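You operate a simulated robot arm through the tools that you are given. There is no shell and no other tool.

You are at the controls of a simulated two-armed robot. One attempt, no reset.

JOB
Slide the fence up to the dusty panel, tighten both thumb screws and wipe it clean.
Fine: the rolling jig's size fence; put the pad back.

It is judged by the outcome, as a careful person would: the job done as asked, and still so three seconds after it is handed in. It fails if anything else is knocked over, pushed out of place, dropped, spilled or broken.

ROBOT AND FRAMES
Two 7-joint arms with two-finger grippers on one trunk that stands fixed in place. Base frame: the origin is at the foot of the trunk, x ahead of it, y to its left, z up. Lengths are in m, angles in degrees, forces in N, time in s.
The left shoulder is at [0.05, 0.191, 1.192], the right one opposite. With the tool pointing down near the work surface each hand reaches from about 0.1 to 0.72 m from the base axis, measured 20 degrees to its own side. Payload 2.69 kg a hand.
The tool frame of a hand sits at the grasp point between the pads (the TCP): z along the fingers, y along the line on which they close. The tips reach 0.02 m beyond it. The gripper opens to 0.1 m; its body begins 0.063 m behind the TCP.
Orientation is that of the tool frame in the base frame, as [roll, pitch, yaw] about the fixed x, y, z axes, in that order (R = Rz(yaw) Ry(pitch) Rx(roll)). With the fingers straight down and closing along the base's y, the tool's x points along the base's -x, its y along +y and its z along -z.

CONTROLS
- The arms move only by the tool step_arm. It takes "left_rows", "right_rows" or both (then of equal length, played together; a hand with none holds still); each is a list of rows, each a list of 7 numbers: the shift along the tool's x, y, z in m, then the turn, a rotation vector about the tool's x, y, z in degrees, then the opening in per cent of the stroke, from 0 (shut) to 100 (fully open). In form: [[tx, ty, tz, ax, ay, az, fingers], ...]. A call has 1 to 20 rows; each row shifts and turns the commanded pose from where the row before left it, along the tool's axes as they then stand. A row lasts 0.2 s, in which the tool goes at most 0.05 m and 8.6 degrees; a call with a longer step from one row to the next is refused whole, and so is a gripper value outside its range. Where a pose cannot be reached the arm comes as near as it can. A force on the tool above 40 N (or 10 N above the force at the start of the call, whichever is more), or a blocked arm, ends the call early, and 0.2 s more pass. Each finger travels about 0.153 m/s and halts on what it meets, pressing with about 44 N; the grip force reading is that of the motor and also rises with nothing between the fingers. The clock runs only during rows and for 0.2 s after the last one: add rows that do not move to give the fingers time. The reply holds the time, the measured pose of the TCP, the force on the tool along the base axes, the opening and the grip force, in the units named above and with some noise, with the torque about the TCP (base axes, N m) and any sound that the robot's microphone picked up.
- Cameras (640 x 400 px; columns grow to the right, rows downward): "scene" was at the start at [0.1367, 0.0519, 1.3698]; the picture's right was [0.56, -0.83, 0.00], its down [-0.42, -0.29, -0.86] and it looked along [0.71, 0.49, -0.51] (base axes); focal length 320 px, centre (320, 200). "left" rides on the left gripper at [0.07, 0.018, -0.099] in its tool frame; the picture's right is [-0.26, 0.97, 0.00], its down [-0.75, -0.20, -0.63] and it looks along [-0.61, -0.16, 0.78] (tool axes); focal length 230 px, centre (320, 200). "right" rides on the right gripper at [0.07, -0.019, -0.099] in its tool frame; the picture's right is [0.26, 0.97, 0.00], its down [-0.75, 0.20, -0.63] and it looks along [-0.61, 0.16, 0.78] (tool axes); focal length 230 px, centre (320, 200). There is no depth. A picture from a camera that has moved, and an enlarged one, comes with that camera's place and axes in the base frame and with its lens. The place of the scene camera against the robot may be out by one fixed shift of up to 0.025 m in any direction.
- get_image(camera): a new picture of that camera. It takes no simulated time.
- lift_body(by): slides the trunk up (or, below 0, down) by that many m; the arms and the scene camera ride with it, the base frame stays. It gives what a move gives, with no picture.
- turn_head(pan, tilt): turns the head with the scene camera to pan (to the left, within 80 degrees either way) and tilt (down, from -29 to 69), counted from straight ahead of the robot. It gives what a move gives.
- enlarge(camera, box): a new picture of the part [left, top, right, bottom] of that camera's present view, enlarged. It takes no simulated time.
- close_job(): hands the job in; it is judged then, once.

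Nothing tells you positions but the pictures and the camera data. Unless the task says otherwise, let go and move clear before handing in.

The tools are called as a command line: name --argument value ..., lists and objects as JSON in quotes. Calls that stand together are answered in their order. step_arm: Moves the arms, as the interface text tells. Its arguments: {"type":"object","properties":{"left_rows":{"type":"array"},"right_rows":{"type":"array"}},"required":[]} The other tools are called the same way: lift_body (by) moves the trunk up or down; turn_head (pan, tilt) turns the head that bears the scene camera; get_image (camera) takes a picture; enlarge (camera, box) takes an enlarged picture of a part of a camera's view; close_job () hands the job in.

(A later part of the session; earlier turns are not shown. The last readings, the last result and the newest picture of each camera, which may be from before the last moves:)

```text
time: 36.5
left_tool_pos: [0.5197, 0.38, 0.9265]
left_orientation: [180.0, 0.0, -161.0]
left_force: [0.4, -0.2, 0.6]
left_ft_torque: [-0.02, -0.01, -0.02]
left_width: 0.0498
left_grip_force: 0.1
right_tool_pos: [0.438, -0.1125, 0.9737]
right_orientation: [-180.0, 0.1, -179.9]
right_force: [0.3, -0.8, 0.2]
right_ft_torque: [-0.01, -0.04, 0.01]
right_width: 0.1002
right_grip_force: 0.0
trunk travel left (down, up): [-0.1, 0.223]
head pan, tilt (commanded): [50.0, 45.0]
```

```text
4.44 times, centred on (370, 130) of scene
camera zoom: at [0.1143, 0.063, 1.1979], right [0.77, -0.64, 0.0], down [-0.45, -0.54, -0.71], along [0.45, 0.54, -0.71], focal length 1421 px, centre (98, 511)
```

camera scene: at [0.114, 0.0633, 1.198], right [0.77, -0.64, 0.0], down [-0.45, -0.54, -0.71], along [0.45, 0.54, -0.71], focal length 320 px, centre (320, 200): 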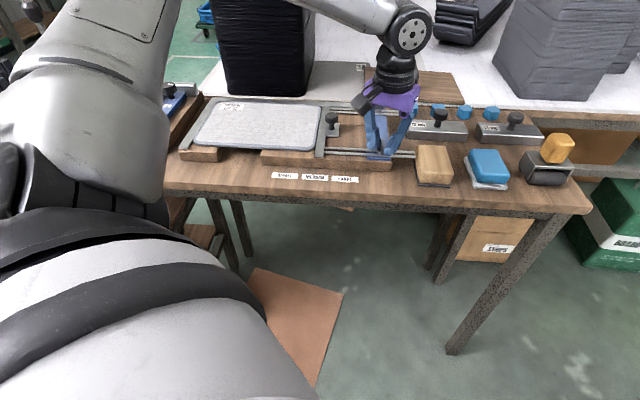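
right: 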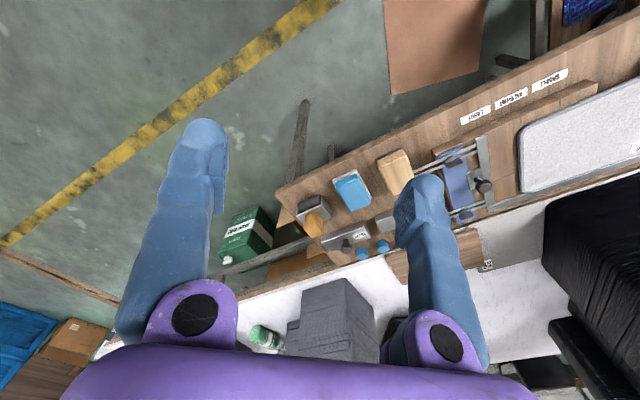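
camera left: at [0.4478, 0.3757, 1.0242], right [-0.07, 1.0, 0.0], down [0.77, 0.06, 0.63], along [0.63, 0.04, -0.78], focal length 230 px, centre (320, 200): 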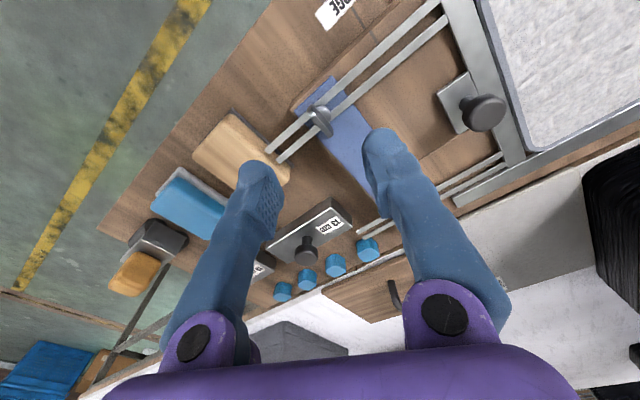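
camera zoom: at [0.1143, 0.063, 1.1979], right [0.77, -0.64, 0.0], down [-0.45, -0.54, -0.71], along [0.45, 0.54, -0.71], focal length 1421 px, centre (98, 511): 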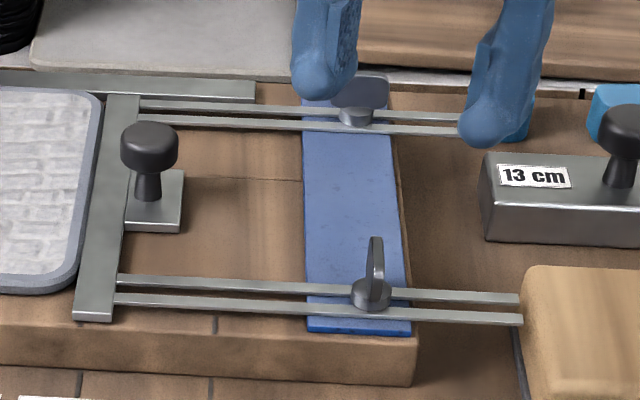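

The front wing is now across the arms: tightened. I'll turn the hand back to its starting angle and move over the rear wing at b≈0.784.

step_arm --left_rows '[[0, 0, -0.01, 0, 0, -8.3, 50], [0, 0, 0, 0, 0, -8.3, 50], [0, 0, 0, 0, 0, -8.3, 50], [0, 0, 0, 0, 0, -8.3, 50], [0, 0, 0, 0, 0, -8.3, 50], [0, 0, 0, 0, 0, -8.3, 50], [0, 0, 0, 0, 0, -8.3, 50], [0, 0, 0, 0, 0, -8.3, 50], [0, 0, 0, 0, 0, -8.3, 50], [0, 0, 0, 0, 0, -8.3, 50], [0, 0, 0, 0, 0, -8.3, 50], [0, 0, 0, 0, 0, -8.3, 50], [0, 0, 0, 0, 0, -8.3, 50], [0, 0, 0, 0, 0, -8.1, 50], [0, -0.037, 0, 0, 0, 0, 50], [0, -0.037, 0, 0, 0, 0, 50], [0, -0.037, 0, 0, 0, 0, 50], [0, -0.036, 0, 0, 0, 0, 50]]'

get_image --camera "left"

get_image --camera "scene"

```text
time: 40.3
left_tool_pos: [0.622, 0.484, 0.9351]
left_orientation: [179.9, 0.0, -45.0]
left_force: [-0.4, -0.6, -0.5]
left_ft_torque: [0.0, 0.04, 0.01]
left_width: 0.0497
left_grip_force: 0.0
right_tool_pos: [0.4371, -0.1113, 0.9732]
right_orientation: [180.0, 0.0, -180.0]
right_force: [0.7, -0.8, 1.1]
right_ft_torque: [0.01, 0.05, -0.02]
right_width: 0.0997
right_grip_force: 0.0
trunk travel left (down, up): [-0.1, 0.223]
head pan, tilt (commanded): [50.0, 45.0]
```

```text
taken
camera left: at [0.6591, 0.4236, 1.0325], right [-0.87, -0.5, 0.0], down [-0.39, 0.67, 0.63], along [-0.32, 0.54, -0.78], focal length 230 px, centre (320, 200)
```

left: 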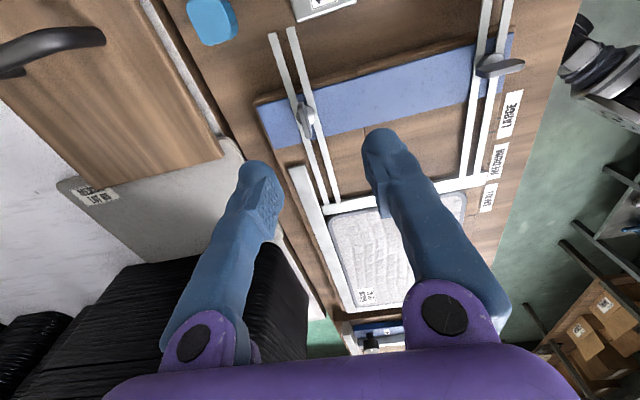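

```text
taken
camera scene: at [0.1149, 0.0634, 1.1978], right [0.77, -0.64, 0.0], down [-0.45, -0.54, -0.71], along [0.45, 0.54, -0.71], focal length 320 px, centre (320, 200)
```

scene: 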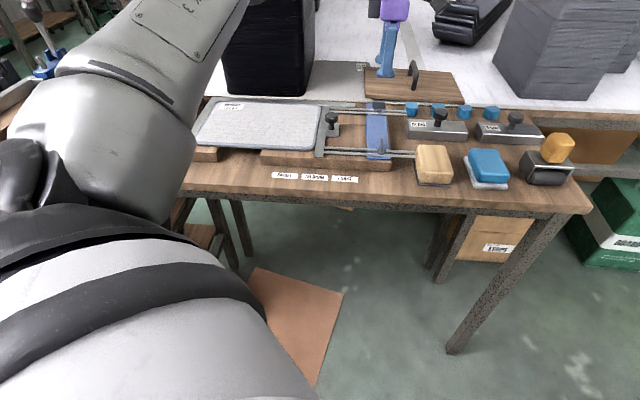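

The hand is above the rear screw and the pose is reached. Zooming on the rear wing to fix its position.

enlarge --camera "left" --box '[240, 60, 400, 180]'

```text
3.33 times, centred on (320, 120) of left
camera zoom: at [0.6591, 0.4236, 1.0325], right [-0.87, -0.5, 0.0], down [-0.39, 0.67, 0.63], along [-0.32, 0.54, -0.78], focal length 767 px, centre (320, 467)
```

zoom: 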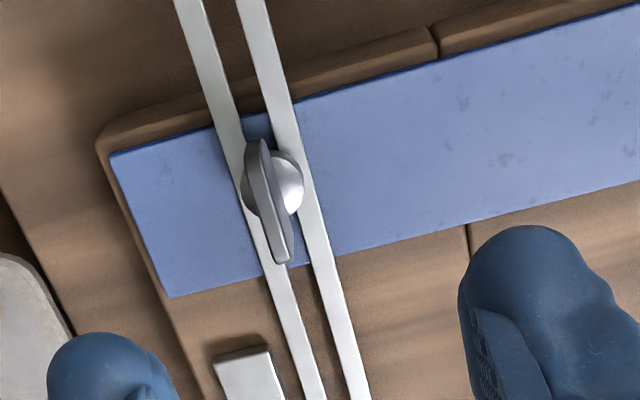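

The rear screw axis is at r≈0.098, b≈0.798. I'll centre over it and descend in stages, watching for reach limits.

step_arm --left_rows '[[0, -0.0155, 0, 0, 0, 0, 50], [0, 0, 0.03, 0, 0, 0, 50], [0, 0, 0.02, 0, 0, 0, 50], [0, 0, 0, 0, 0, 0, 50]]'

get_image --camera "left"

enlarge --camera "left" --box '[240, 80, 400, 200]'

```text
time: 41.3
left_tool_pos: [0.626, 0.4946, 0.8856]
left_orientation: [180.0, -0.1, -44.9]
left_force: [0.1, -0.2, -0.1]
left_ft_torque: [0.0, 0.04, 0.02]
left_width: 0.0501
left_grip_force: 0.1
left hand out of reach, approached as far as the arm can: row 1, 3
right_tool_pos: [0.4375, -0.1125, 0.9741]
right_orientation: [-180.0, 0.0, 180.0]
right_force: [-0.6, 0.2, -0.3]
right_ft_torque: [0.0, -0.01, 0.01]
right_width: 0.1003
right_grip_force: 0.1
trunk travel left (down, up): [-0.1, 0.223]
head pan, tilt (commanded): [50.0, 45.0]
```

```text
taken
camera left: at [0.6625, 0.432, 0.9832], right [-0.87, -0.5, 0.0], down [-0.39, 0.67, 0.63], along [-0.31, 0.55, -0.78], focal length 230 px, centre (320, 200)
```

left: 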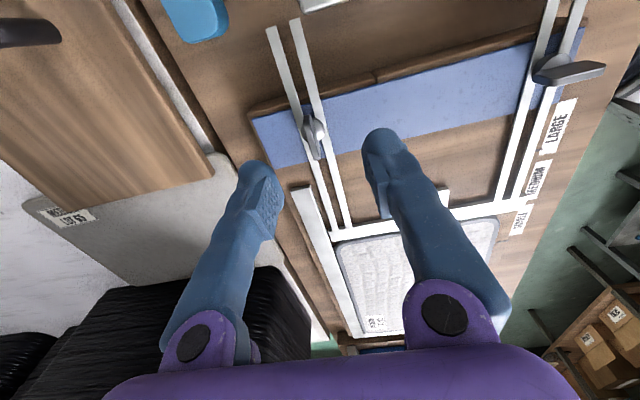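

```text
3.33 times, centred on (320, 140) of left
camera zoom: at [0.6625, 0.432, 0.9832], right [-0.87, -0.5, 0.0], down [-0.39, 0.67, 0.63], along [-0.31, 0.55, -0.78], focal length 767 px, centre (320, 400)
```

zoom: 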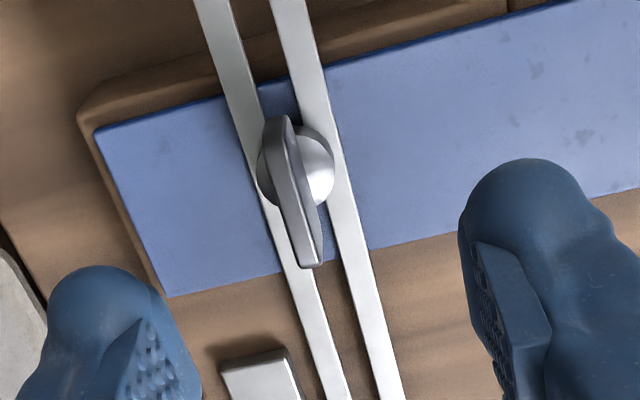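

The rear screw is just out of reach at this trunk height. I'll raise and retract the hand a little, then lower the trunk by the remaining 0.1 m.

step_arm --left_rows '[[0, 0.015, -0.035, 0, 0, 0, 50], [0, 0.015, -0.035, 0, 0, 0, 50], [0, 0.015, -0.03, 0, 0, 0, 50]]'

lift_body --by -0.095

get_image --camera "scene"

get_image --camera "left"

```text
time: 42.1
left_tool_pos: [0.5931, 0.4623, 0.9874]
left_orientation: [-179.9, 0.0, -44.9]
left_force: [0.1, -0.7, 0.3]
left_ft_torque: [-0.01, 0.02, -0.03]
left_width: 0.0499
left_grip_force: 0.0
right_tool_pos: [0.4386, -0.113, 0.9735]
right_orientation: [180.0, 0.1, -180.0]
right_force: [-0.2, 0.6, -0.7]
right_ft_torque: [-0.01, -0.01, 0.03]
right_width: 0.1001
right_grip_force: 0.1
trunk travel left (down, up): [-0.1, 0.223]
head pan, tilt (commanded): [50.0, 45.0]
```

```text
time: 43.4
left_tool_pos: [0.5928, 0.4626, 0.8907]
left_orientation: [-180.0, -0.1, -45.0]
left_force: [-0.1, -0.9, -0.6]
left_ft_torque: [0.05, -0.02, 0.02]
left_width: 0.0501
left_grip_force: 0.0
right_tool_pos: [0.438, -0.1116, 0.8786]
right_orientation: [180.0, 0.0, -179.9]
right_force: [-0.5, 0.6, -0.5]
right_ft_torque: [0.01, 0.0, 0.06]
right_width: 0.1
right_grip_force: 0.1
trunk travel left (down, up): [-0.005, 0.318]
head pan, tilt (commanded): [50.0, 45.0]
```

```text
taken
camera scene: at [0.1143, 0.0632, 1.103], right [0.77, -0.64, 0.0], down [-0.45, -0.54, -0.71], along [0.45, 0.54, -0.71], focal length 320 px, centre (320, 200)
```

scene: 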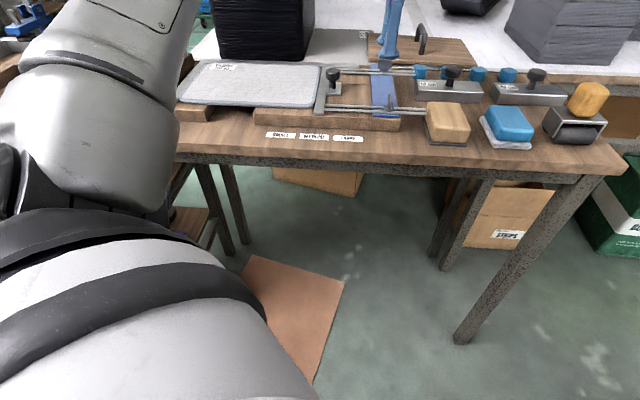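

```text
taken
camera left: at [0.6298, 0.4001, 0.9893], right [-0.87, -0.5, 0.0], down [-0.39, 0.67, 0.63], along [-0.32, 0.54, -0.78], focal length 230 px, centre (320, 200)
```

left: 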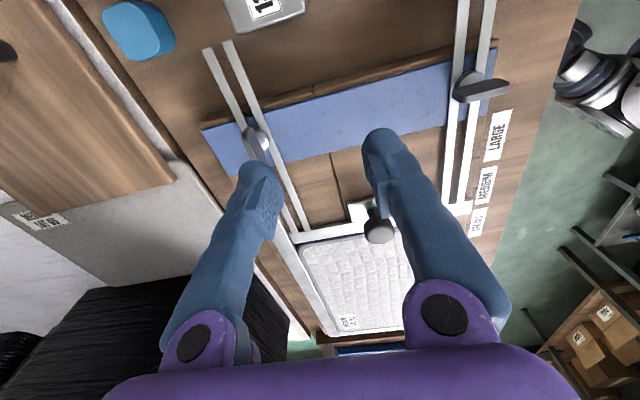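

I'll move over the rear wing again and lower to z≈0.87.

step_arm --left_rows '[[0.003, -0.026, 0, 0, 0, 0, 50], [0.003, -0.0254, 0, 0, 0, 0, 50], [0, 0, 0.02, 0, 0, 0, 50], [0, 0, 0, 0, 0, 0, 50]]'

enlarge --camera "left" --box '[240, 80, 400, 200]'

turn_head --pan 45 --tilt 33

get_image --camera "scene"

```text
time: 44.4
left_tool_pos: [0.6268, 0.494, 0.8694]
left_orientation: [-180.0, -0.1, -45.0]
left_force: [1.0, 0.5, 0.0]
left_ft_torque: [0.03, 0.01, 0.02]
left_width: 0.0501
left_grip_force: 0.1
left hand out of reach, approached as far as the arm can: row 2
right_tool_pos: [0.4374, -0.1116, 0.8787]
right_orientation: [180.0, -0.1, 180.0]
right_force: [-0.3, 0.0, -0.3]
right_ft_torque: [0.0, 0.04, 0.01]
right_width: 0.1002
right_grip_force: 0.0
trunk travel left (down, up): [-0.005, 0.318]
head pan, tilt (commanded): [50.0, 45.0]
```

```text
3.33 times, centred on (320, 140) of left
camera zoom: at [0.6629, 0.4318, 0.9669], right [-0.87, -0.5, 0.0], down [-0.39, 0.67, 0.63], along [-0.32, 0.55, -0.78], focal length 767 px, centre (320, 400)
```

zoom: 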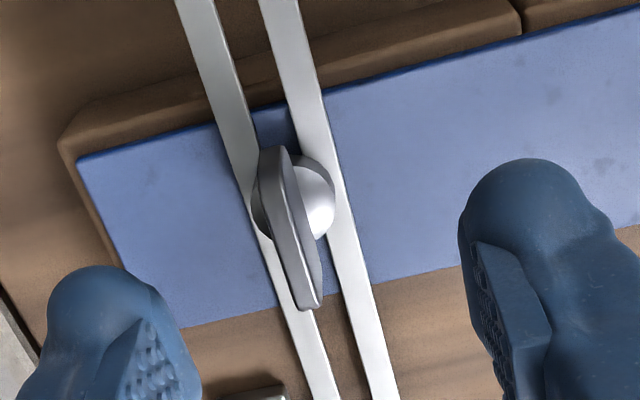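

```text
time: 45.2
left_tool_pos: [0.6264, 0.4931, 0.8695]
left_orientation: [180.0, 0.0, -45.0]
left_force: [1.0, 0.3, -0.4]
left_ft_torque: [0.02, 0.03, 0.02]
left_width: 0.0501
left_grip_force: 0.0
right_tool_pos: [0.4378, -0.1128, 0.8783]
right_orientation: [180.0, 0.0, 180.0]
right_force: [-0.3, -0.2, -0.5]
right_ft_torque: [-0.01, 0.02, -0.02]
right_width: 0.1002
right_grip_force: 0.1
trunk travel left (down, up): [-0.005, 0.318]
head pan, tilt (commanded): [45.0, 33.0]
```

```text
taken
camera scene: at [0.1252, 0.0639, 1.1207], right [0.71, -0.71, 0.0], down [-0.39, -0.39, -0.84], along [0.59, 0.59, -0.55], focal length 320 px, centre (320, 200)
```

scene: 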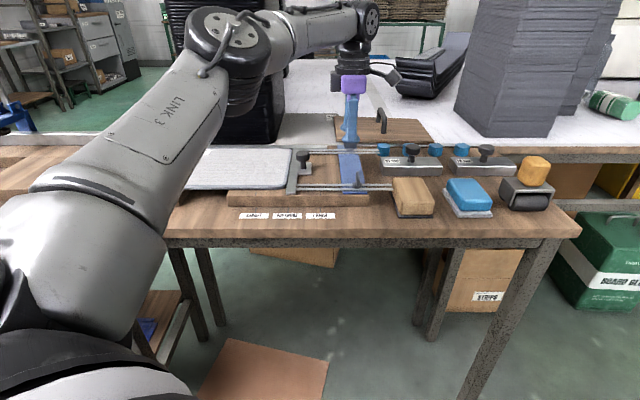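

The rear wing lies about 5 mm beyond the vertical-hand reach. A small outward tilt (6°) brings the wrist nearer the robot; I'll tilt and shift to centre on it.

step_arm --left_rows '[[0, 0, -0.005, 2.86, 0.9, 0, 50], [0, 0, 0, 2.86, 0.9, 0, 50], [0.0035, -0.0037, 0, 0, 0, 0, 50], [0, 0, 0, 0, 0, 0, 50]]'

get_image --camera "left"

enlarge --camera "left" --box '[240, 80, 400, 200]'

enlarge --camera "scene" --box '[280, 60, 440, 200]'

```text
time: 46.2
left_tool_pos: [0.6304, 0.4934, 0.8746]
left_orientation: [-174.1, -1.8, -45.0]
left_force: [0.1, 1.1, -0.5]
left_ft_torque: [0.02, -0.01, 0.0]
left_width: 0.0498
left_grip_force: 0.0
right_tool_pos: [0.4379, -0.1124, 0.8791]
right_orientation: [-180.0, 0.0, -180.0]
right_force: [-1.0, 0.2, -0.9]
right_ft_torque: [-0.01, 0.02, 0.01]
right_width: 0.1003
right_grip_force: 0.0
trunk travel left (down, up): [-0.005, 0.318]
head pan, tilt (commanded): [45.0, 33.0]
```

```text
taken
camera left: at [0.6579, 0.4264, 0.9725], right [-0.86, -0.5, -0.1], down [-0.45, 0.64, 0.62], along [-0.24, 0.58, -0.78], focal length 230 px, centre (320, 200)
```

left: 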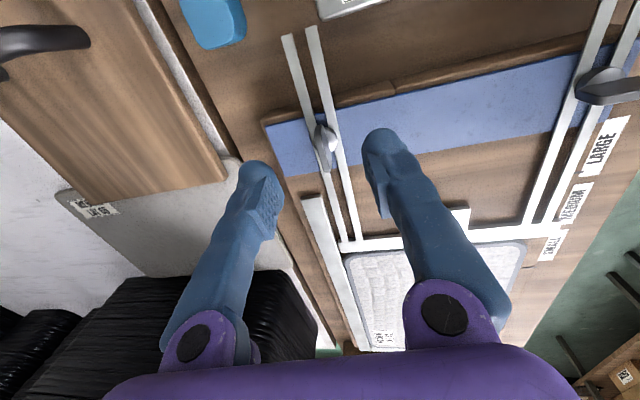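

```text
3.33 times, centred on (320, 140) of left
camera zoom: at [0.6579, 0.4264, 0.9725], right [-0.86, -0.5, -0.1], down [-0.45, 0.64, 0.62], along [-0.24, 0.58, -0.78], focal length 767 px, centre (320, 400)
```

zoom: 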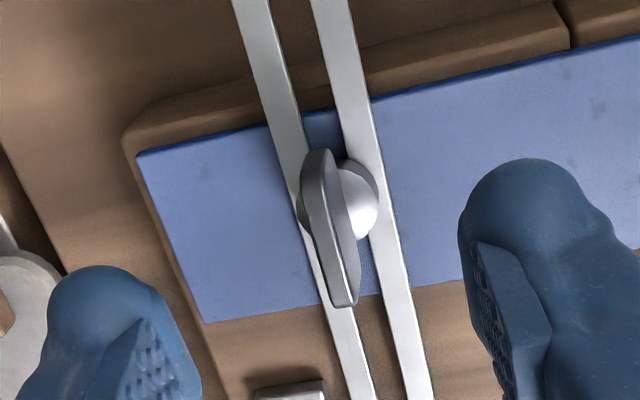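

```text
2.86 times, centred on (360, 130) of scene
camera zoom: at [0.1252, 0.0639, 1.1208], right [0.71, -0.71, 0.0], down [-0.39, -0.39, -0.84], along [0.59, 0.59, -0.54], focal length 913 px, centre (206, 400)
```

zoom: 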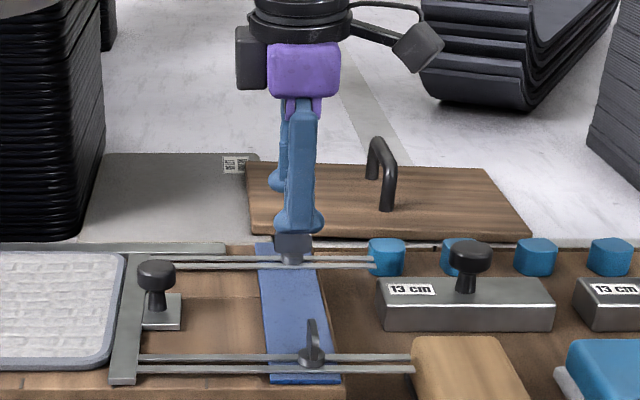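

The hand is centred with the slight tilt and within reach. I'll narrow the fingers and lower around the rear wing.

step_arm --left_rows '[[0, 0.002, 0, 0, 0, 0, 34], [0, 0, 0.02, 0, 0, 0, 34], [0, 0, 0.014, 0, 0, 0, 34], [0, 0, 0, 0, 0, 0, 34]]'

enlarge --camera "left" --box '[240, 100, 420, 230]'

enlarge --camera "scene" --box '[300, 80, 420, 190]'

```text
time: 47.2
left_tool_pos: [0.6315, 0.4924, 0.8411]
left_orientation: [-174.3, -1.8, -45.0]
left_force: [0.5, -0.6, -0.5]
left_ft_torque: [-0.01, -0.02, -0.02]
left_width: 0.0339
left_grip_force: 0.1
right_tool_pos: [0.438, -0.1127, 0.878]
right_orientation: [-180.0, 0.0, -180.0]
right_force: [0.0, -0.1, 0.2]
right_ft_torque: [0.02, 0.03, 0.01]
right_width: 0.1001
right_grip_force: 0.0
trunk travel left (down, up): [-0.005, 0.318]
head pan, tilt (commanded): [45.0, 33.0]
```

```text
3.08 times, centred on (330, 165) of left
camera zoom: at [0.6599, 0.4259, 0.9382], right [-0.86, -0.5, -0.1], down [-0.45, 0.64, 0.62], along [-0.24, 0.58, -0.78], focal length 708 px, centre (289, 308)
```

zoom: 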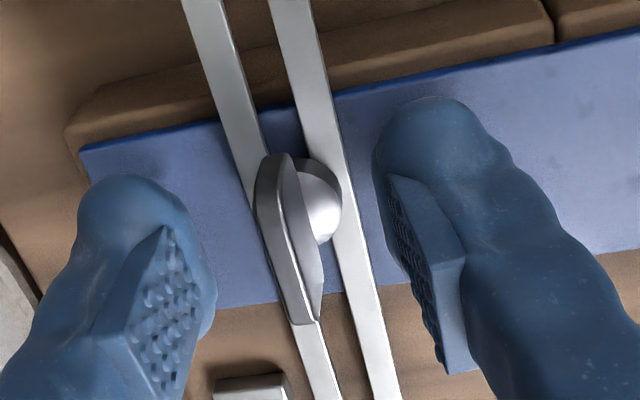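

```text
3.64 times, centred on (360, 135) of scene
camera zoom: at [0.1252, 0.0639, 1.1208], right [0.71, -0.71, 0.0], down [-0.39, -0.39, -0.84], along [0.59, 0.59, -0.54], focal length 1162 px, centre (174, 436)
```

zoom: 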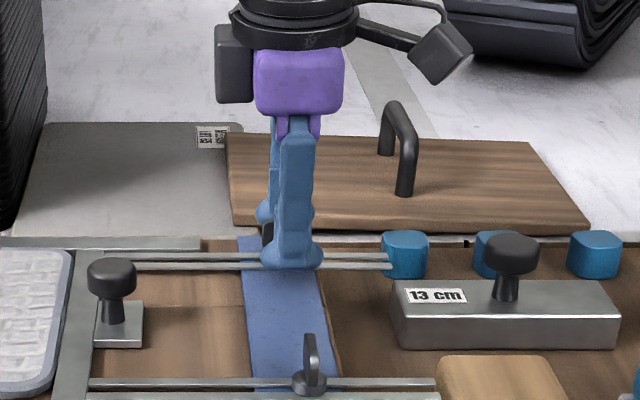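

The rear wing is centred between the fingers. I'll lower 5 mm, close, and check the grip.

step_arm --left_rows '[[0, 0.0005, 0.005, 0, 0, 0, 34], [0, 0, 0, 0, 0, 0, 20], [0, 0, 0, 0, 0, 0, 0], [0, 0, 0, 0, 0, 0, 0], [0, 0, 0, 0, 0, 0, 0]]'

enlarge --camera "left" --box '[240, 100, 420, 230]'

```text
time: 48.4
left_tool_pos: [0.6331, 0.4932, 0.8372]
left_orientation: [-174.3, -1.8, -45.0]
left_force: [1.3, -0.5, 0.0]
left_ft_torque: [-0.14, -0.07, 0.01]
left_width: 0.0058
left_grip_force: 33.0
right_tool_pos: [0.438, -0.1129, 0.8783]
right_orientation: [180.0, 0.0, -180.0]
right_force: [0.4, -0.6, -0.4]
right_ft_torque: [0.02, -0.02, -0.01]
right_width: 0.1002
right_grip_force: 0.1
trunk travel left (down, up): [-0.005, 0.318]
head pan, tilt (commanded): [45.0, 33.0]
```

```text
3.08 times, centred on (330, 165) of left
camera zoom: at [0.6602, 0.4259, 0.9342], right [-0.86, -0.5, -0.1], down [-0.45, 0.64, 0.62], along [-0.24, 0.58, -0.78], focal length 708 px, centre (289, 308)
```

zoom: 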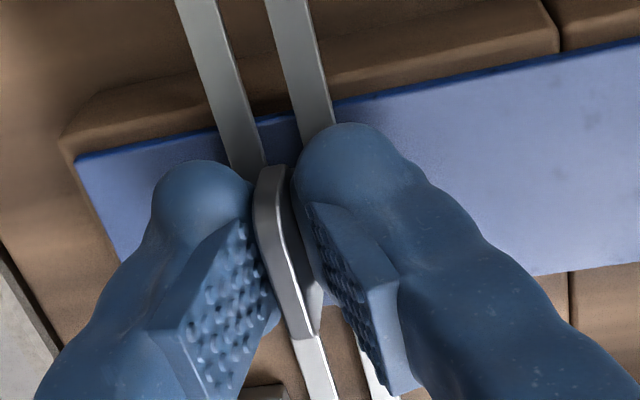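

Gripped cleanly. I'll turn clockwise in stages.

step_arm --left_rows '[[0, 0, 0, 0, 0, 7, 0], [0, 0, 0, 0, 0, 7.5, 0], [0, 0, 0, 0, 0, 7.5, 0], [0, 0, 0, 0, 0, 7.5, 0]]'

enlarge --camera "left" --box '[240, 100, 420, 230]'

```text
time: 49.4
left_tool_pos: [0.6315, 0.4915, 0.837]
left_orientation: [-174.2, 1.3, -74.6]
left_force: [-5.2, -3.5, -3.1]
left_ft_torque: [-0.89, -0.16, 0.03]
left_width: 0.006
left_grip_force: 33.8
right_tool_pos: [0.4369, -0.1121, 0.8788]
right_orientation: [180.0, 0.0, 180.0]
right_force: [-0.1, 0.4, -0.5]
right_ft_torque: [0.03, 0.03, -0.02]
right_width: 0.1001
right_grip_force: 0.0
trunk travel left (down, up): [-0.005, 0.318]
head pan, tilt (commanded): [45.0, 33.0]
```

```text
3.08 times, centred on (330, 165) of left
camera zoom: at [0.6242, 0.4158, 0.9305], right [-1.0, 0.0, -0.09], down [-0.06, 0.75, 0.66], along [0.07, 0.67, -0.74], focal length 708 px, centre (289, 308)
```

zoom: 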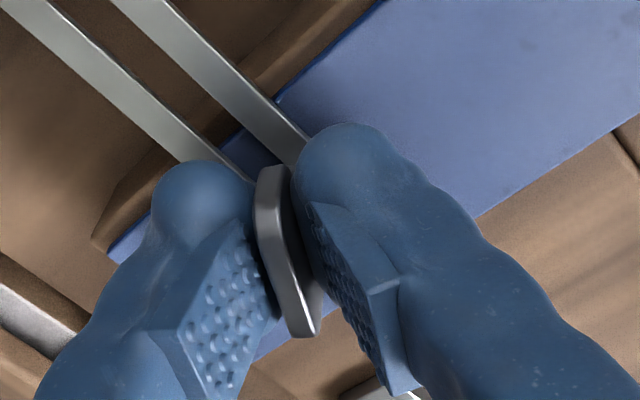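

The rear wing turns with the hand. Continuing clockwise.

step_arm --left_rows '[[0, 0, 0, 0, 0, 7, 0], [0, 0, 0, 0, 0, 7.5, 0], [0, 0, 0, 0, 0, 7.5, 0], [0, 0, 0, 0, 0, 7.5, 0]]'

enlarge --camera "left" --box '[240, 100, 420, 230]'

```text
time: 50.4
left_tool_pos: [0.6326, 0.492, 0.8366]
left_orientation: [-175.5, 3.9, -104.1]
left_force: [-16.0, -7.3, -4.5]
left_ft_torque: [-0.85, 0.38, 0.03]
left_width: 0.006
left_grip_force: 33.3
right_tool_pos: [0.4368, -0.1126, 0.8781]
right_orientation: [-179.9, 0.0, -179.9]
right_force: [-0.9, 0.1, 0.1]
right_ft_torque: [0.03, 0.0, -0.01]
right_width: 0.0998
right_grip_force: 0.1
trunk travel left (down, up): [-0.005, 0.318]
head pan, tilt (commanded): [45.0, 33.0]
```

```text
3.08 times, centred on (330, 165) of left
camera zoom: at [0.588, 0.4253, 0.9279], right [-0.87, 0.49, -0.06], down [0.32, 0.65, 0.69], along [0.37, 0.59, -0.72], focal length 708 px, centre (289, 308)
```

zoom: 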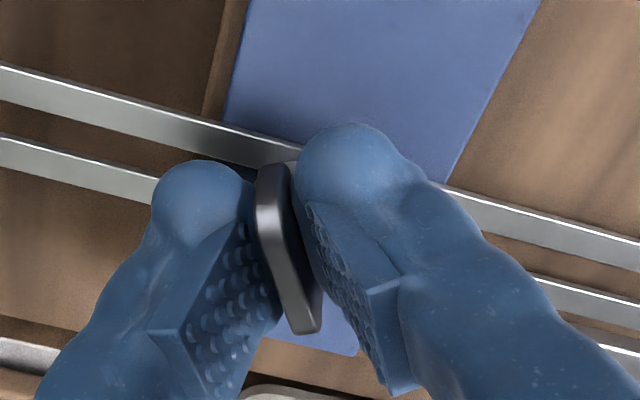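

A side load of ~17 N has built up, so I'll shift about 1.5 mm with it while continuing to turn.

step_arm --left_rows '[[0.0008, 0.001, 0, 0, 0, 5, 0], [0.0002, 0.0004, 0, 0, 0, 7.5, 0], [0, 0, 0, 0, 0, 7.5, 0], [0, 0, 0, 0, 0, 7, 0]]'

enlarge --camera "left" --box '[240, 100, 420, 230]'

```text
time: 51.4
left_tool_pos: [0.6323, 0.493, 0.8363]
left_orientation: [-177.8, 5.7, -130.9]
left_force: [-6.0, -1.0, -1.2]
left_ft_torque: [-0.47, 0.47, 0.04]
left_width: 0.0059
left_grip_force: 33.4
right_tool_pos: [0.438, -0.1126, 0.8784]
right_orientation: [-179.9, 0.0, 180.0]
right_force: [-0.6, -0.1, 0.1]
right_ft_torque: [0.02, 0.01, -0.01]
right_width: 0.1
right_grip_force: 0.0
trunk travel left (down, up): [-0.005, 0.318]
head pan, tilt (commanded): [45.0, 33.0]
```

```text
3.08 times, centred on (330, 165) of left
camera zoom: at [0.5626, 0.4484, 0.9266], right [-0.56, 0.83, -0.01], down [0.58, 0.4, 0.71], along [0.59, 0.39, -0.71], focal length 708 px, centre (289, 308)
```

zoom: 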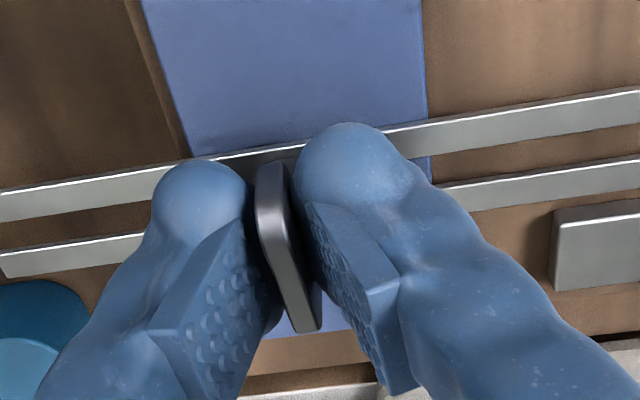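

86° turned. Four more rows should bring it firmly to its stop.

step_arm --left_rows '[[0, 0, 0, 0, 0, 6.5, 0], [0, 0, 0, 0, 0, 7, 0], [0, 0, 0, 0, 0, 7, 0], [0, 0, 0, 0, 0, 7, 0]]'

enlarge --camera "left" --box '[240, 100, 420, 230]'

```text
time: 52.4
left_tool_pos: [0.632, 0.4936, 0.837]
left_orientation: [179.3, 6.3, -158.4]
left_force: [-2.6, 5.7, 6.7]
left_ft_torque: [-0.29, 0.26, 1.31]
left_width: 0.0119
left_grip_force: 38.8
right_tool_pos: [0.4369, -0.1116, 0.8791]
right_orientation: [-179.9, 0.1, -180.0]
right_force: [-0.4, 0.3, 0.9]
right_ft_torque: [-0.02, 0.01, 0.0]
right_width: 0.1001
right_grip_force: 0.0
trunk travel left (down, up): [-0.005, 0.318]
head pan, tilt (commanded): [45.0, 33.0]
```

```text
3.08 times, centred on (330, 165) of left
camera zoom: at [0.5506, 0.4807, 0.928], right [-0.12, 0.99, 0.04], down [0.71, 0.06, 0.7], along [0.7, 0.11, -0.71], focal length 708 px, centre (289, 308)
```

zoom: 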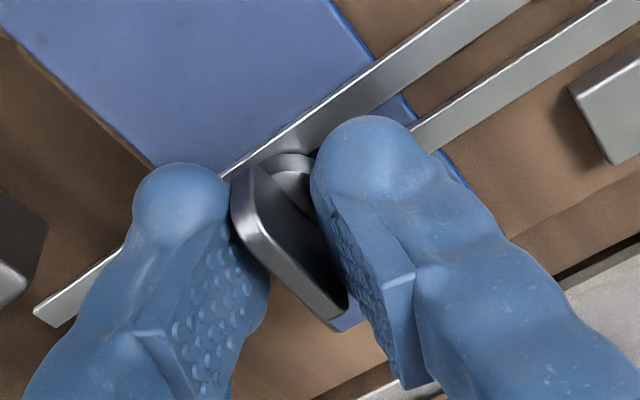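

The torque rose to 1.3 N·m and the fingers spread: the rear screw is tight at its stop as well. I'll release, lift, and level the hand.

step_arm --left_rows '[[0, 0, 0, 0, 0, 0, 30], [0, 0, 0, 0, 0, 0, 40], [0, 0, -0.02, 0, 0, 0, 40], [0, 0, -0.04, 0, 0, 0, 40], [0.03, 0, -0.03, 0, 0, 0, 40], [0.03, 0, -0.01, 0.7, 6.3, 0, 40]]'

get_image --camera "left"

enlarge --camera "scene" --box '[260, 100, 420, 210]'

get_image --camera "scene"

```text
time: 53.8
left_tool_pos: [0.5661, 0.4662, 0.9296]
left_orientation: [-179.9, -0.4, -158.5]
left_force: [-0.6, 0.7, 0.0]
left_ft_torque: [0.01, -0.01, 0.02]
left_width: 0.0398
left_grip_force: 0.2
right_tool_pos: [0.4374, -0.1123, 0.8792]
right_orientation: [180.0, 0.0, -180.0]
right_force: [-0.9, -0.6, -0.8]
right_ft_torque: [-0.05, -0.03, -0.04]
right_width: 0.1
right_grip_force: 0.1
trunk travel left (down, up): [-0.005, 0.318]
head pan, tilt (commanded): [45.0, 33.0]
```

```text
taken
camera left: at [0.4954, 0.458, 1.0269], right [-0.12, 0.99, 0.0], down [0.77, 0.09, 0.63], along [0.62, 0.07, -0.78], focal length 230 px, centre (320, 200)
```

left: 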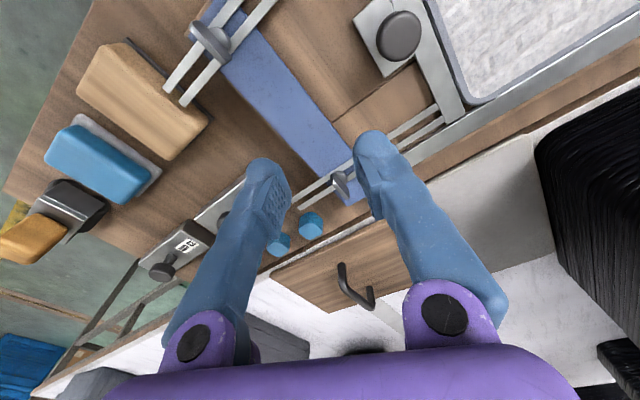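

```text
3.64 times, centred on (340, 155) of scene
camera zoom: at [0.1249, 0.064, 1.1208], right [0.71, -0.71, 0.0], down [-0.38, -0.39, -0.84], along [0.59, 0.59, -0.54], focal length 1162 px, centre (247, 364)
```

zoom: 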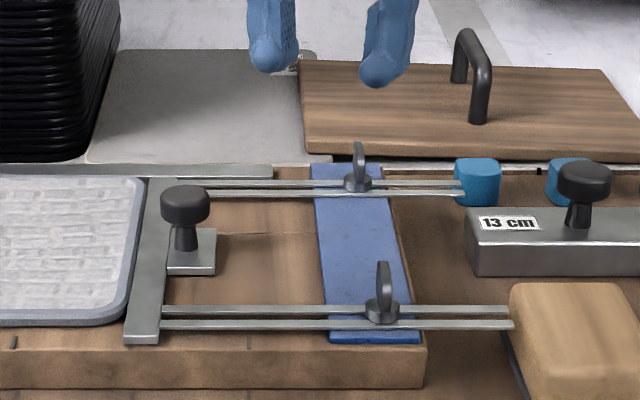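

```text
taken
camera scene: at [0.1249, 0.064, 1.1208], right [0.71, -0.71, 0.0], down [-0.38, -0.39, -0.84], along [0.59, 0.59, -0.54], focal length 320 px, centre (320, 200)
```

scene: 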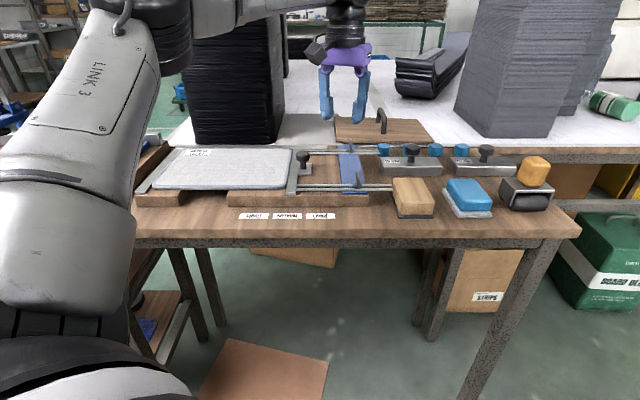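

Both wings are now across the arms and the fence is snug against the panel. Next I'll line the hand up with the bench and move over the blue-topped pad for measurement.

step_arm --left_rows '[[0, 0, -0.01, 0, 0, -7.8, 60], [0, 0, -0.01, 0, 0, -7.8, 80], [0, 0, -0.01, 0, 0, -7.9, 100], [0.02, -0.0373, 0, 0, 0, 0, 100], [0.02, -0.0373, 0, 0, 0, 0, 100], [0.02, -0.0373, 0, 0, 0, 0, 100], [0.025, -0.0373, 0, 0, 0, 0, 100], [0.025, -0.0373, 0, 0, 0, 0, 100], [0.025, -0.0373, 0, 0, 0, 0, 100], [0, 0, 0, 0, 0, 0, 100]]'

get_image --camera "left"

enlarge --camera "left" --box '[230, 30, 430, 200]'

enlarge --camera "scene" --box '[370, 120, 570, 250]'

```text
time: 56.0
left_tool_pos: [0.5664, 0.2461, 0.9392]
left_orientation: [179.9, -0.4, -134.9]
left_force: [-0.1, -1.1, 0.7]
left_ft_torque: [0.02, 0.02, 0.01]
left_width: 0.1001
left_grip_force: 0.0
left hand out of reach, approached as far as the arm can: row 7, 8, 9
right_tool_pos: [0.4379, -0.1118, 0.8797]
right_orientation: [180.0, 0.1, -180.0]
right_force: [0.2, -0.7, 0.3]
right_ft_torque: [-0.01, -0.01, -0.02]
right_width: 0.1003
right_grip_force: 0.1
trunk travel left (down, up): [-0.005, 0.318]
head pan, tilt (commanded): [45.0, 33.0]
```

```text
taken
camera left: at [0.5048, 0.2115, 1.0367], right [-0.5, 0.86, 0.0], down [0.67, 0.39, 0.63], along [0.54, 0.31, -0.78], focal length 230 px, centre (320, 200)
```

left: 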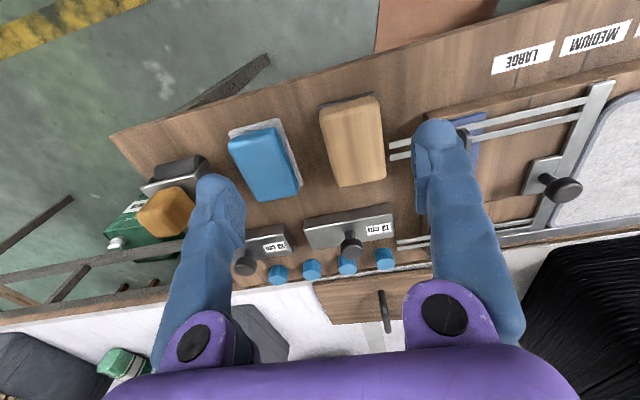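

```text
2.35 times, centred on (330, 115) of left
camera zoom: at [0.5048, 0.2115, 1.0367], right [-0.5, 0.86, 0.0], down [0.67, 0.39, 0.63], along [0.54, 0.31, -0.78], focal length 541 px, centre (296, 400)
```

zoom: 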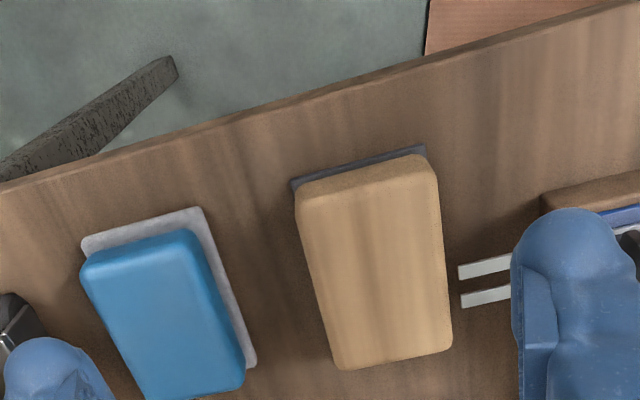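

```text
3.08 times, centred on (470, 185) of scene
camera zoom: at [0.1251, 0.0638, 1.1208], right [0.71, -0.71, 0.0], down [-0.38, -0.39, -0.84], along [0.59, 0.59, -0.54], focal length 984 px, centre (-142, 246)
```

zoom: 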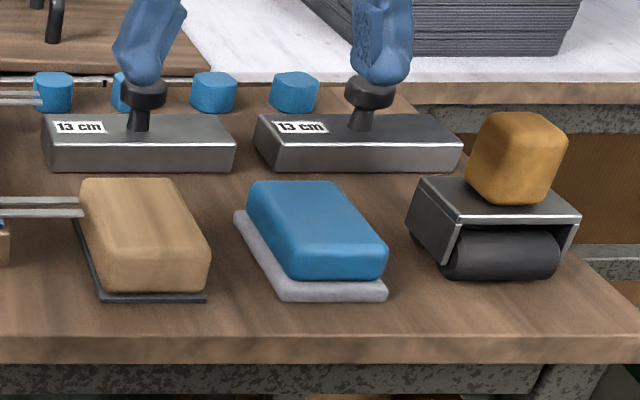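

The pad and other tools are in view, but this low trunk height limits the reach here. I'll raise the trunk 0.12 m and continue to the pad.

lift_body --by 0.12

step_arm --left_rows '[[0, 0, 0.04, 0, 0, 0, 100], [0, -0.02, 0.04, 0, 0, 0, 100], [-0.01, -0.03, 0.02, 0, 0, 0, 100], [-0.01, -0.02, 0, 0, 0, 0, 100], [0, 0, 0, 0, 0, 0, 100]]'

get_image --camera "left"

```text
time: 57.5
left_tool_pos: [0.5666, 0.2467, 1.0588]
left_orientation: [180.0, -0.3, -134.9]
left_force: [-0.1, -0.1, 0.1]
left_ft_torque: [0.02, 0.02, 0.0]
left_width: 0.0999
left_grip_force: 0.1
right_tool_pos: [0.4381, -0.1111, 0.9974]
right_orientation: [180.0, 0.0, -180.0]
right_force: [-0.3, -0.6, 0.3]
right_ft_torque: [0.01, 0.01, 0.02]
right_width: 0.1
right_grip_force: 0.0
trunk travel left (down, up): [-0.125, 0.198]
head pan, tilt (commanded): [45.0, 33.0]
```

```text
time: 58.7
left_tool_pos: [0.5811, 0.2466, 0.9601]
left_orientation: [-180.0, -0.3, -134.9]
left_force: [0.8, 0.2, -0.1]
left_ft_torque: [-0.01, 0.05, 0.04]
left_width: 0.1004
left_grip_force: 0.0
left hand out of reach, approached as far as the arm can: row 2, 3, 4
right_tool_pos: [0.4373, -0.1135, 0.9978]
right_orientation: [-180.0, -0.1, -180.0]
right_force: [-0.1, 0.7, 0.5]
right_ft_torque: [-0.01, 0.04, 0.0]
right_width: 0.0999
right_grip_force: 0.1
trunk travel left (down, up): [-0.125, 0.198]
head pan, tilt (commanded): [45.0, 33.0]
```

```text
taken
camera left: at [0.5188, 0.2111, 1.0582], right [-0.5, 0.87, 0.0], down [0.67, 0.39, 0.63], along [0.54, 0.31, -0.78], focal length 230 px, centre (320, 200)
```

left: 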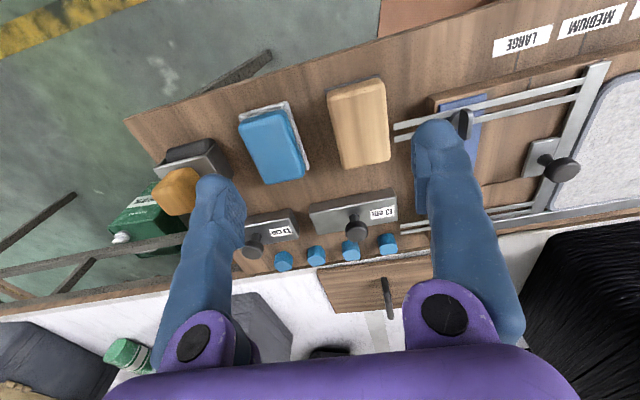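

The hand stops short of the pad at (0.581, 0.247). I'll look at the arm's posture before choosing how to reach further.

turn_head --pan 35 --tilt 20

get_image --camera "scene"

```text
time: 59.4
left_tool_pos: [0.5806, 0.2468, 0.9609]
left_orientation: [-180.0, -0.3, -135.0]
left_force: [-0.4, -0.4, 0.0]
left_ft_torque: [-0.02, -0.03, 0.0]
left_width: 0.1
left_grip_force: 0.0
right_tool_pos: [0.4374, -0.112, 0.999]
right_orientation: [-180.0, -0.1, 179.9]
right_force: [0.7, 0.6, -0.1]
right_ft_torque: [0.01, 0.02, 0.01]
right_width: 0.0998
right_grip_force: 0.0
trunk travel left (down, up): [-0.125, 0.198]
head pan, tilt (commanded): [35.0, 20.0]
```

```text
taken
camera scene: at [0.1385, 0.0544, 1.2615], right [0.57, -0.82, 0.0], down [-0.28, -0.2, -0.94], along [0.77, 0.54, -0.34], focal length 320 px, centre (320, 200)
```

scene: 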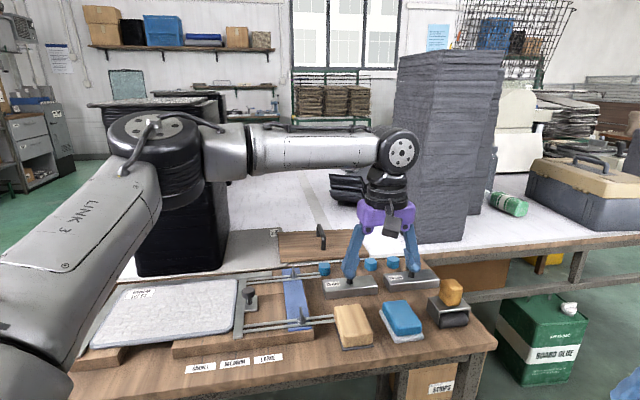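

The elbow is swung far left with a sharp bend, so the limit is the arm's posture rather than length. I'll retract to a natural pose with the hand straight (yaw 180) and approach the pad from there.

step_arm --left_rows '[[0, 0, -0.03, 0, 0, 7.5, 100], [0, 0, -0.03, 0, 0, 7.5, 100], [0, 0, -0.03, 0, 0, 7.5, 100], [0, 0, 0, 0, 0, 7.5, 100], [0, 0, 0, 0, 0, 7.5, 100], [0, 0, 0, 0, 0, 7.5, 100], [0.04, 0, 0, 0, 0, 0, 100], [0.04, 0, 0, 0, 0, 0, 100], [0.04, 0, 0, 0, 0, 0, 100], [0.04, 0, 0, 0, 0, 0, 100]]'

get_image --camera "scene"

```text
time: 61.6
left_tool_pos: [0.4125, 0.2496, 1.0492]
left_orientation: [-179.8, -0.2, -179.9]
left_force: [-0.2, -0.9, 0.4]
left_ft_torque: [-0.04, 0.01, 0.03]
left_width: 0.1
left_grip_force: 0.2
left hand out of reach, approached as far as the arm can: row 2, 3
right_tool_pos: [0.4381, -0.1127, 0.9986]
right_orientation: [180.0, 0.0, 179.9]
right_force: [-0.7, -0.2, -0.7]
right_ft_torque: [-0.05, 0.02, 0.01]
right_width: 0.0998
right_grip_force: 0.1
trunk travel left (down, up): [-0.125, 0.198]
head pan, tilt (commanded): [35.0, 20.0]
```

```text
taken
camera scene: at [0.1379, 0.0543, 1.2616], right [0.57, -0.82, 0.0], down [-0.28, -0.2, -0.94], along [0.77, 0.54, -0.34], focal length 320 px, centre (320, 200)
```

scene: 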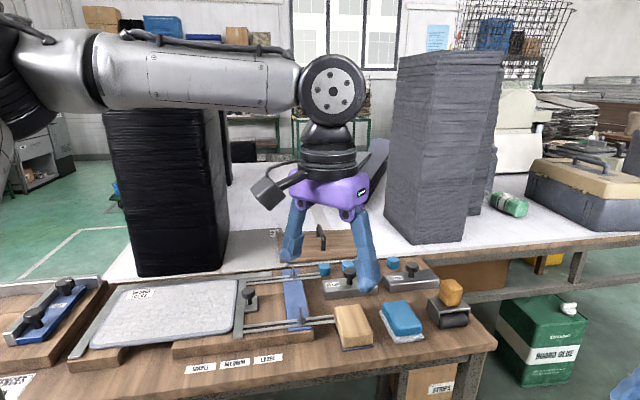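

I now have a clear view of the whole bench. I'll extend straight toward the pad with yaw 180 and see how far it reaches.

step_arm --left_rows '[[0, 0, 0.04, 0, 0, 0, 100], [0, 0, 0.04, 0, 0, 0, 100], [-0.04, 0, 0.01, 0, 0, 0, 100], [-0.04, -0.01, 0.01, 0, 0, 0, 100], [-0.04, -0.01, 0, 0, 0, 0, 100], [-0.04, -0.01, 0, 0, 0, 0, 100], [-0.04, 0, 0, 0, 0, 0, 100], [-0.02, 0, 0, 0, 0, 0, 100]]'

get_image --camera "scene"

get_image --camera "left"

```text
time: 63.4
left_tool_pos: [0.586, 0.2532, 0.9518]
left_orientation: [-179.7, -0.2, -180.0]
left_force: [0.6, 0.6, -0.5]
left_ft_torque: [-0.01, 0.01, 0.03]
left_width: 0.1
left_grip_force: 0.0
left hand out of reach, approached as far as the arm can: row 6, 7, 8
right_tool_pos: [0.4373, -0.1117, 0.9985]
right_orientation: [-179.9, 0.0, -180.0]
right_force: [-0.7, -0.8, 0.4]
right_ft_torque: [-0.02, 0.0, 0.02]
right_width: 0.1
right_grip_force: 0.0
trunk travel left (down, up): [-0.125, 0.198]
head pan, tilt (commanded): [35.0, 20.0]
```

```text
taken
camera scene: at [0.1383, 0.0544, 1.2615], right [0.57, -0.82, 0.0], down [-0.28, -0.2, -0.94], along [0.77, 0.54, -0.34], focal length 320 px, centre (320, 200)
```

scene: 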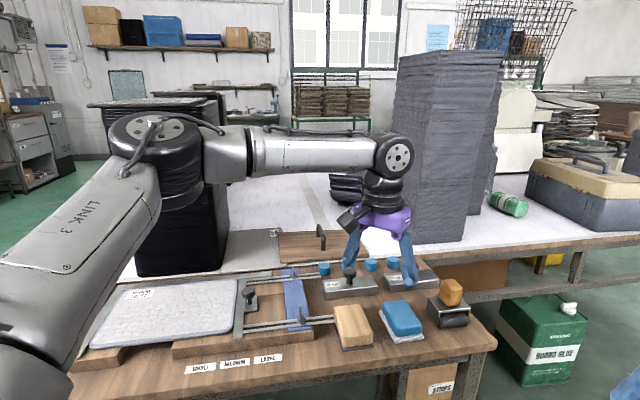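

```text
taken
camera left: at [0.5161, 0.2735, 1.0492], right [0.26, 0.97, -0.01], down [0.75, -0.2, 0.63], along [0.61, -0.17, -0.78], focal length 230 px, centre (320, 200)
```

left: 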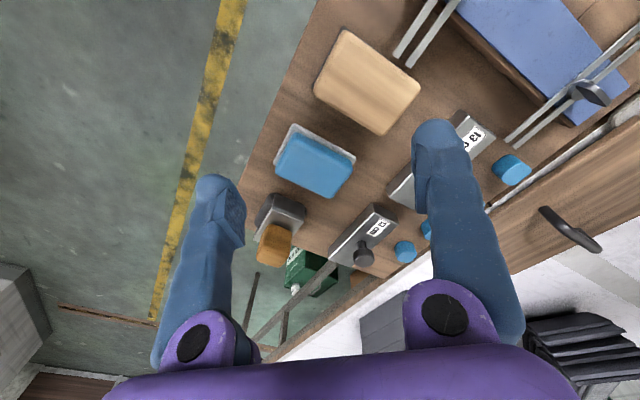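

The reach here depends on drop below the shoulder, so for the pad the trunk should be back at its original height. I'll raise it 0.12 m and approach from there.

lift_body --by 0.12

step_arm --left_rows '[[0, 0, 0.04, 0, 0, 0, 100], [0, 0, 0.04, 0, 0, 0, 100], [-0.01, -0.01, 0.04, 0, 0, 0, 100], [-0.02, -0.01, 0.03, 0, 0, 0, 100], [-0.02, -0.01, 0, 0, 0, 0, 100], [0, 0, 0, 0, 0, 0, 100]]'

get_image --camera "left"

get_image --camera "scene"

```text
time: 64.9
left_tool_pos: [0.5871, 0.2527, 1.0711]
left_orientation: [-179.7, -0.1, -180.0]
left_force: [-0.2, 0.0, 0.2]
left_ft_torque: [-0.01, -0.08, -0.01]
left_width: 0.1
left_grip_force: 0.0
right_tool_pos: [0.4385, -0.1112, 1.1171]
right_orientation: [-179.9, -0.1, -180.0]
right_force: [-0.4, 0.2, -0.2]
right_ft_torque: [0.0, 0.02, 0.0]
right_width: 0.1001
right_grip_force: 0.0
trunk travel left (down, up): [-0.245, 0.078]
head pan, tilt (commanded): [35.0, 20.0]
```

```text
time: 66.3
left_tool_pos: [0.5622, 0.2691, 0.9523]
left_orientation: [-179.6, 0.0, -180.0]
left_force: [0.2, 0.2, -0.6]
left_ft_torque: [0.01, 0.01, -0.01]
left_width: 0.1001
left_grip_force: 0.0
left hand out of reach, approached as far as the arm can: row 1, 2, 3, 4, 5
right_tool_pos: [0.437, -0.1129, 1.1187]
right_orientation: [179.9, 0.0, -179.9]
right_force: [0.2, 0.1, 0.6]
right_ft_torque: [0.02, -0.01, 0.02]
right_width: 0.0999
right_grip_force: 0.1
trunk travel left (down, up): [-0.245, 0.078]
head pan, tilt (commanded): [35.0, 20.0]
```

```text
taken
camera left: at [0.4927, 0.2892, 1.0503], right [0.26, 0.97, -0.01], down [0.75, -0.2, 0.63], along [0.61, -0.17, -0.78], focal length 230 px, centre (320, 200)
```

left: 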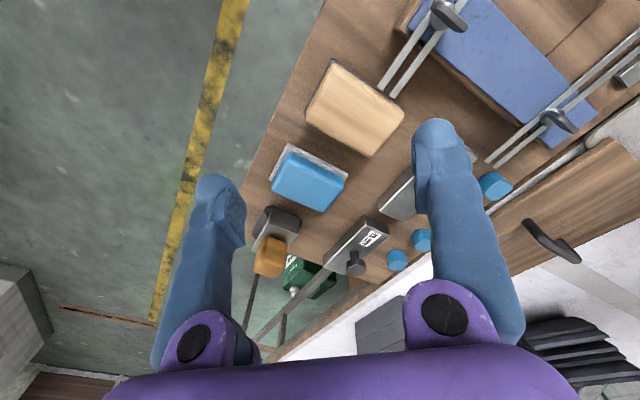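

```text
taken
camera scene: at [0.1385, 0.0544, 1.3815], right [0.57, -0.82, 0.0], down [-0.28, -0.2, -0.94], along [0.77, 0.54, -0.34], focal length 320 px, centre (320, 200)
```

scene: 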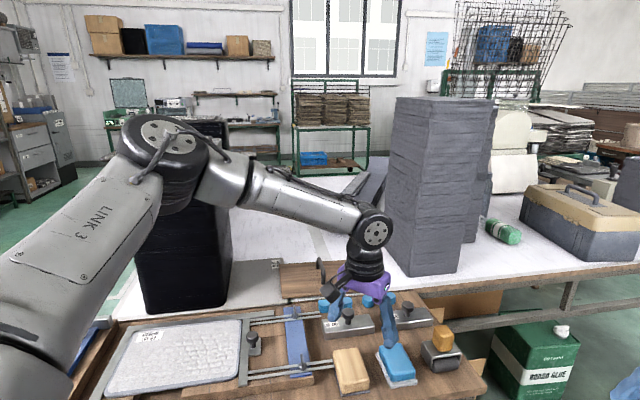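

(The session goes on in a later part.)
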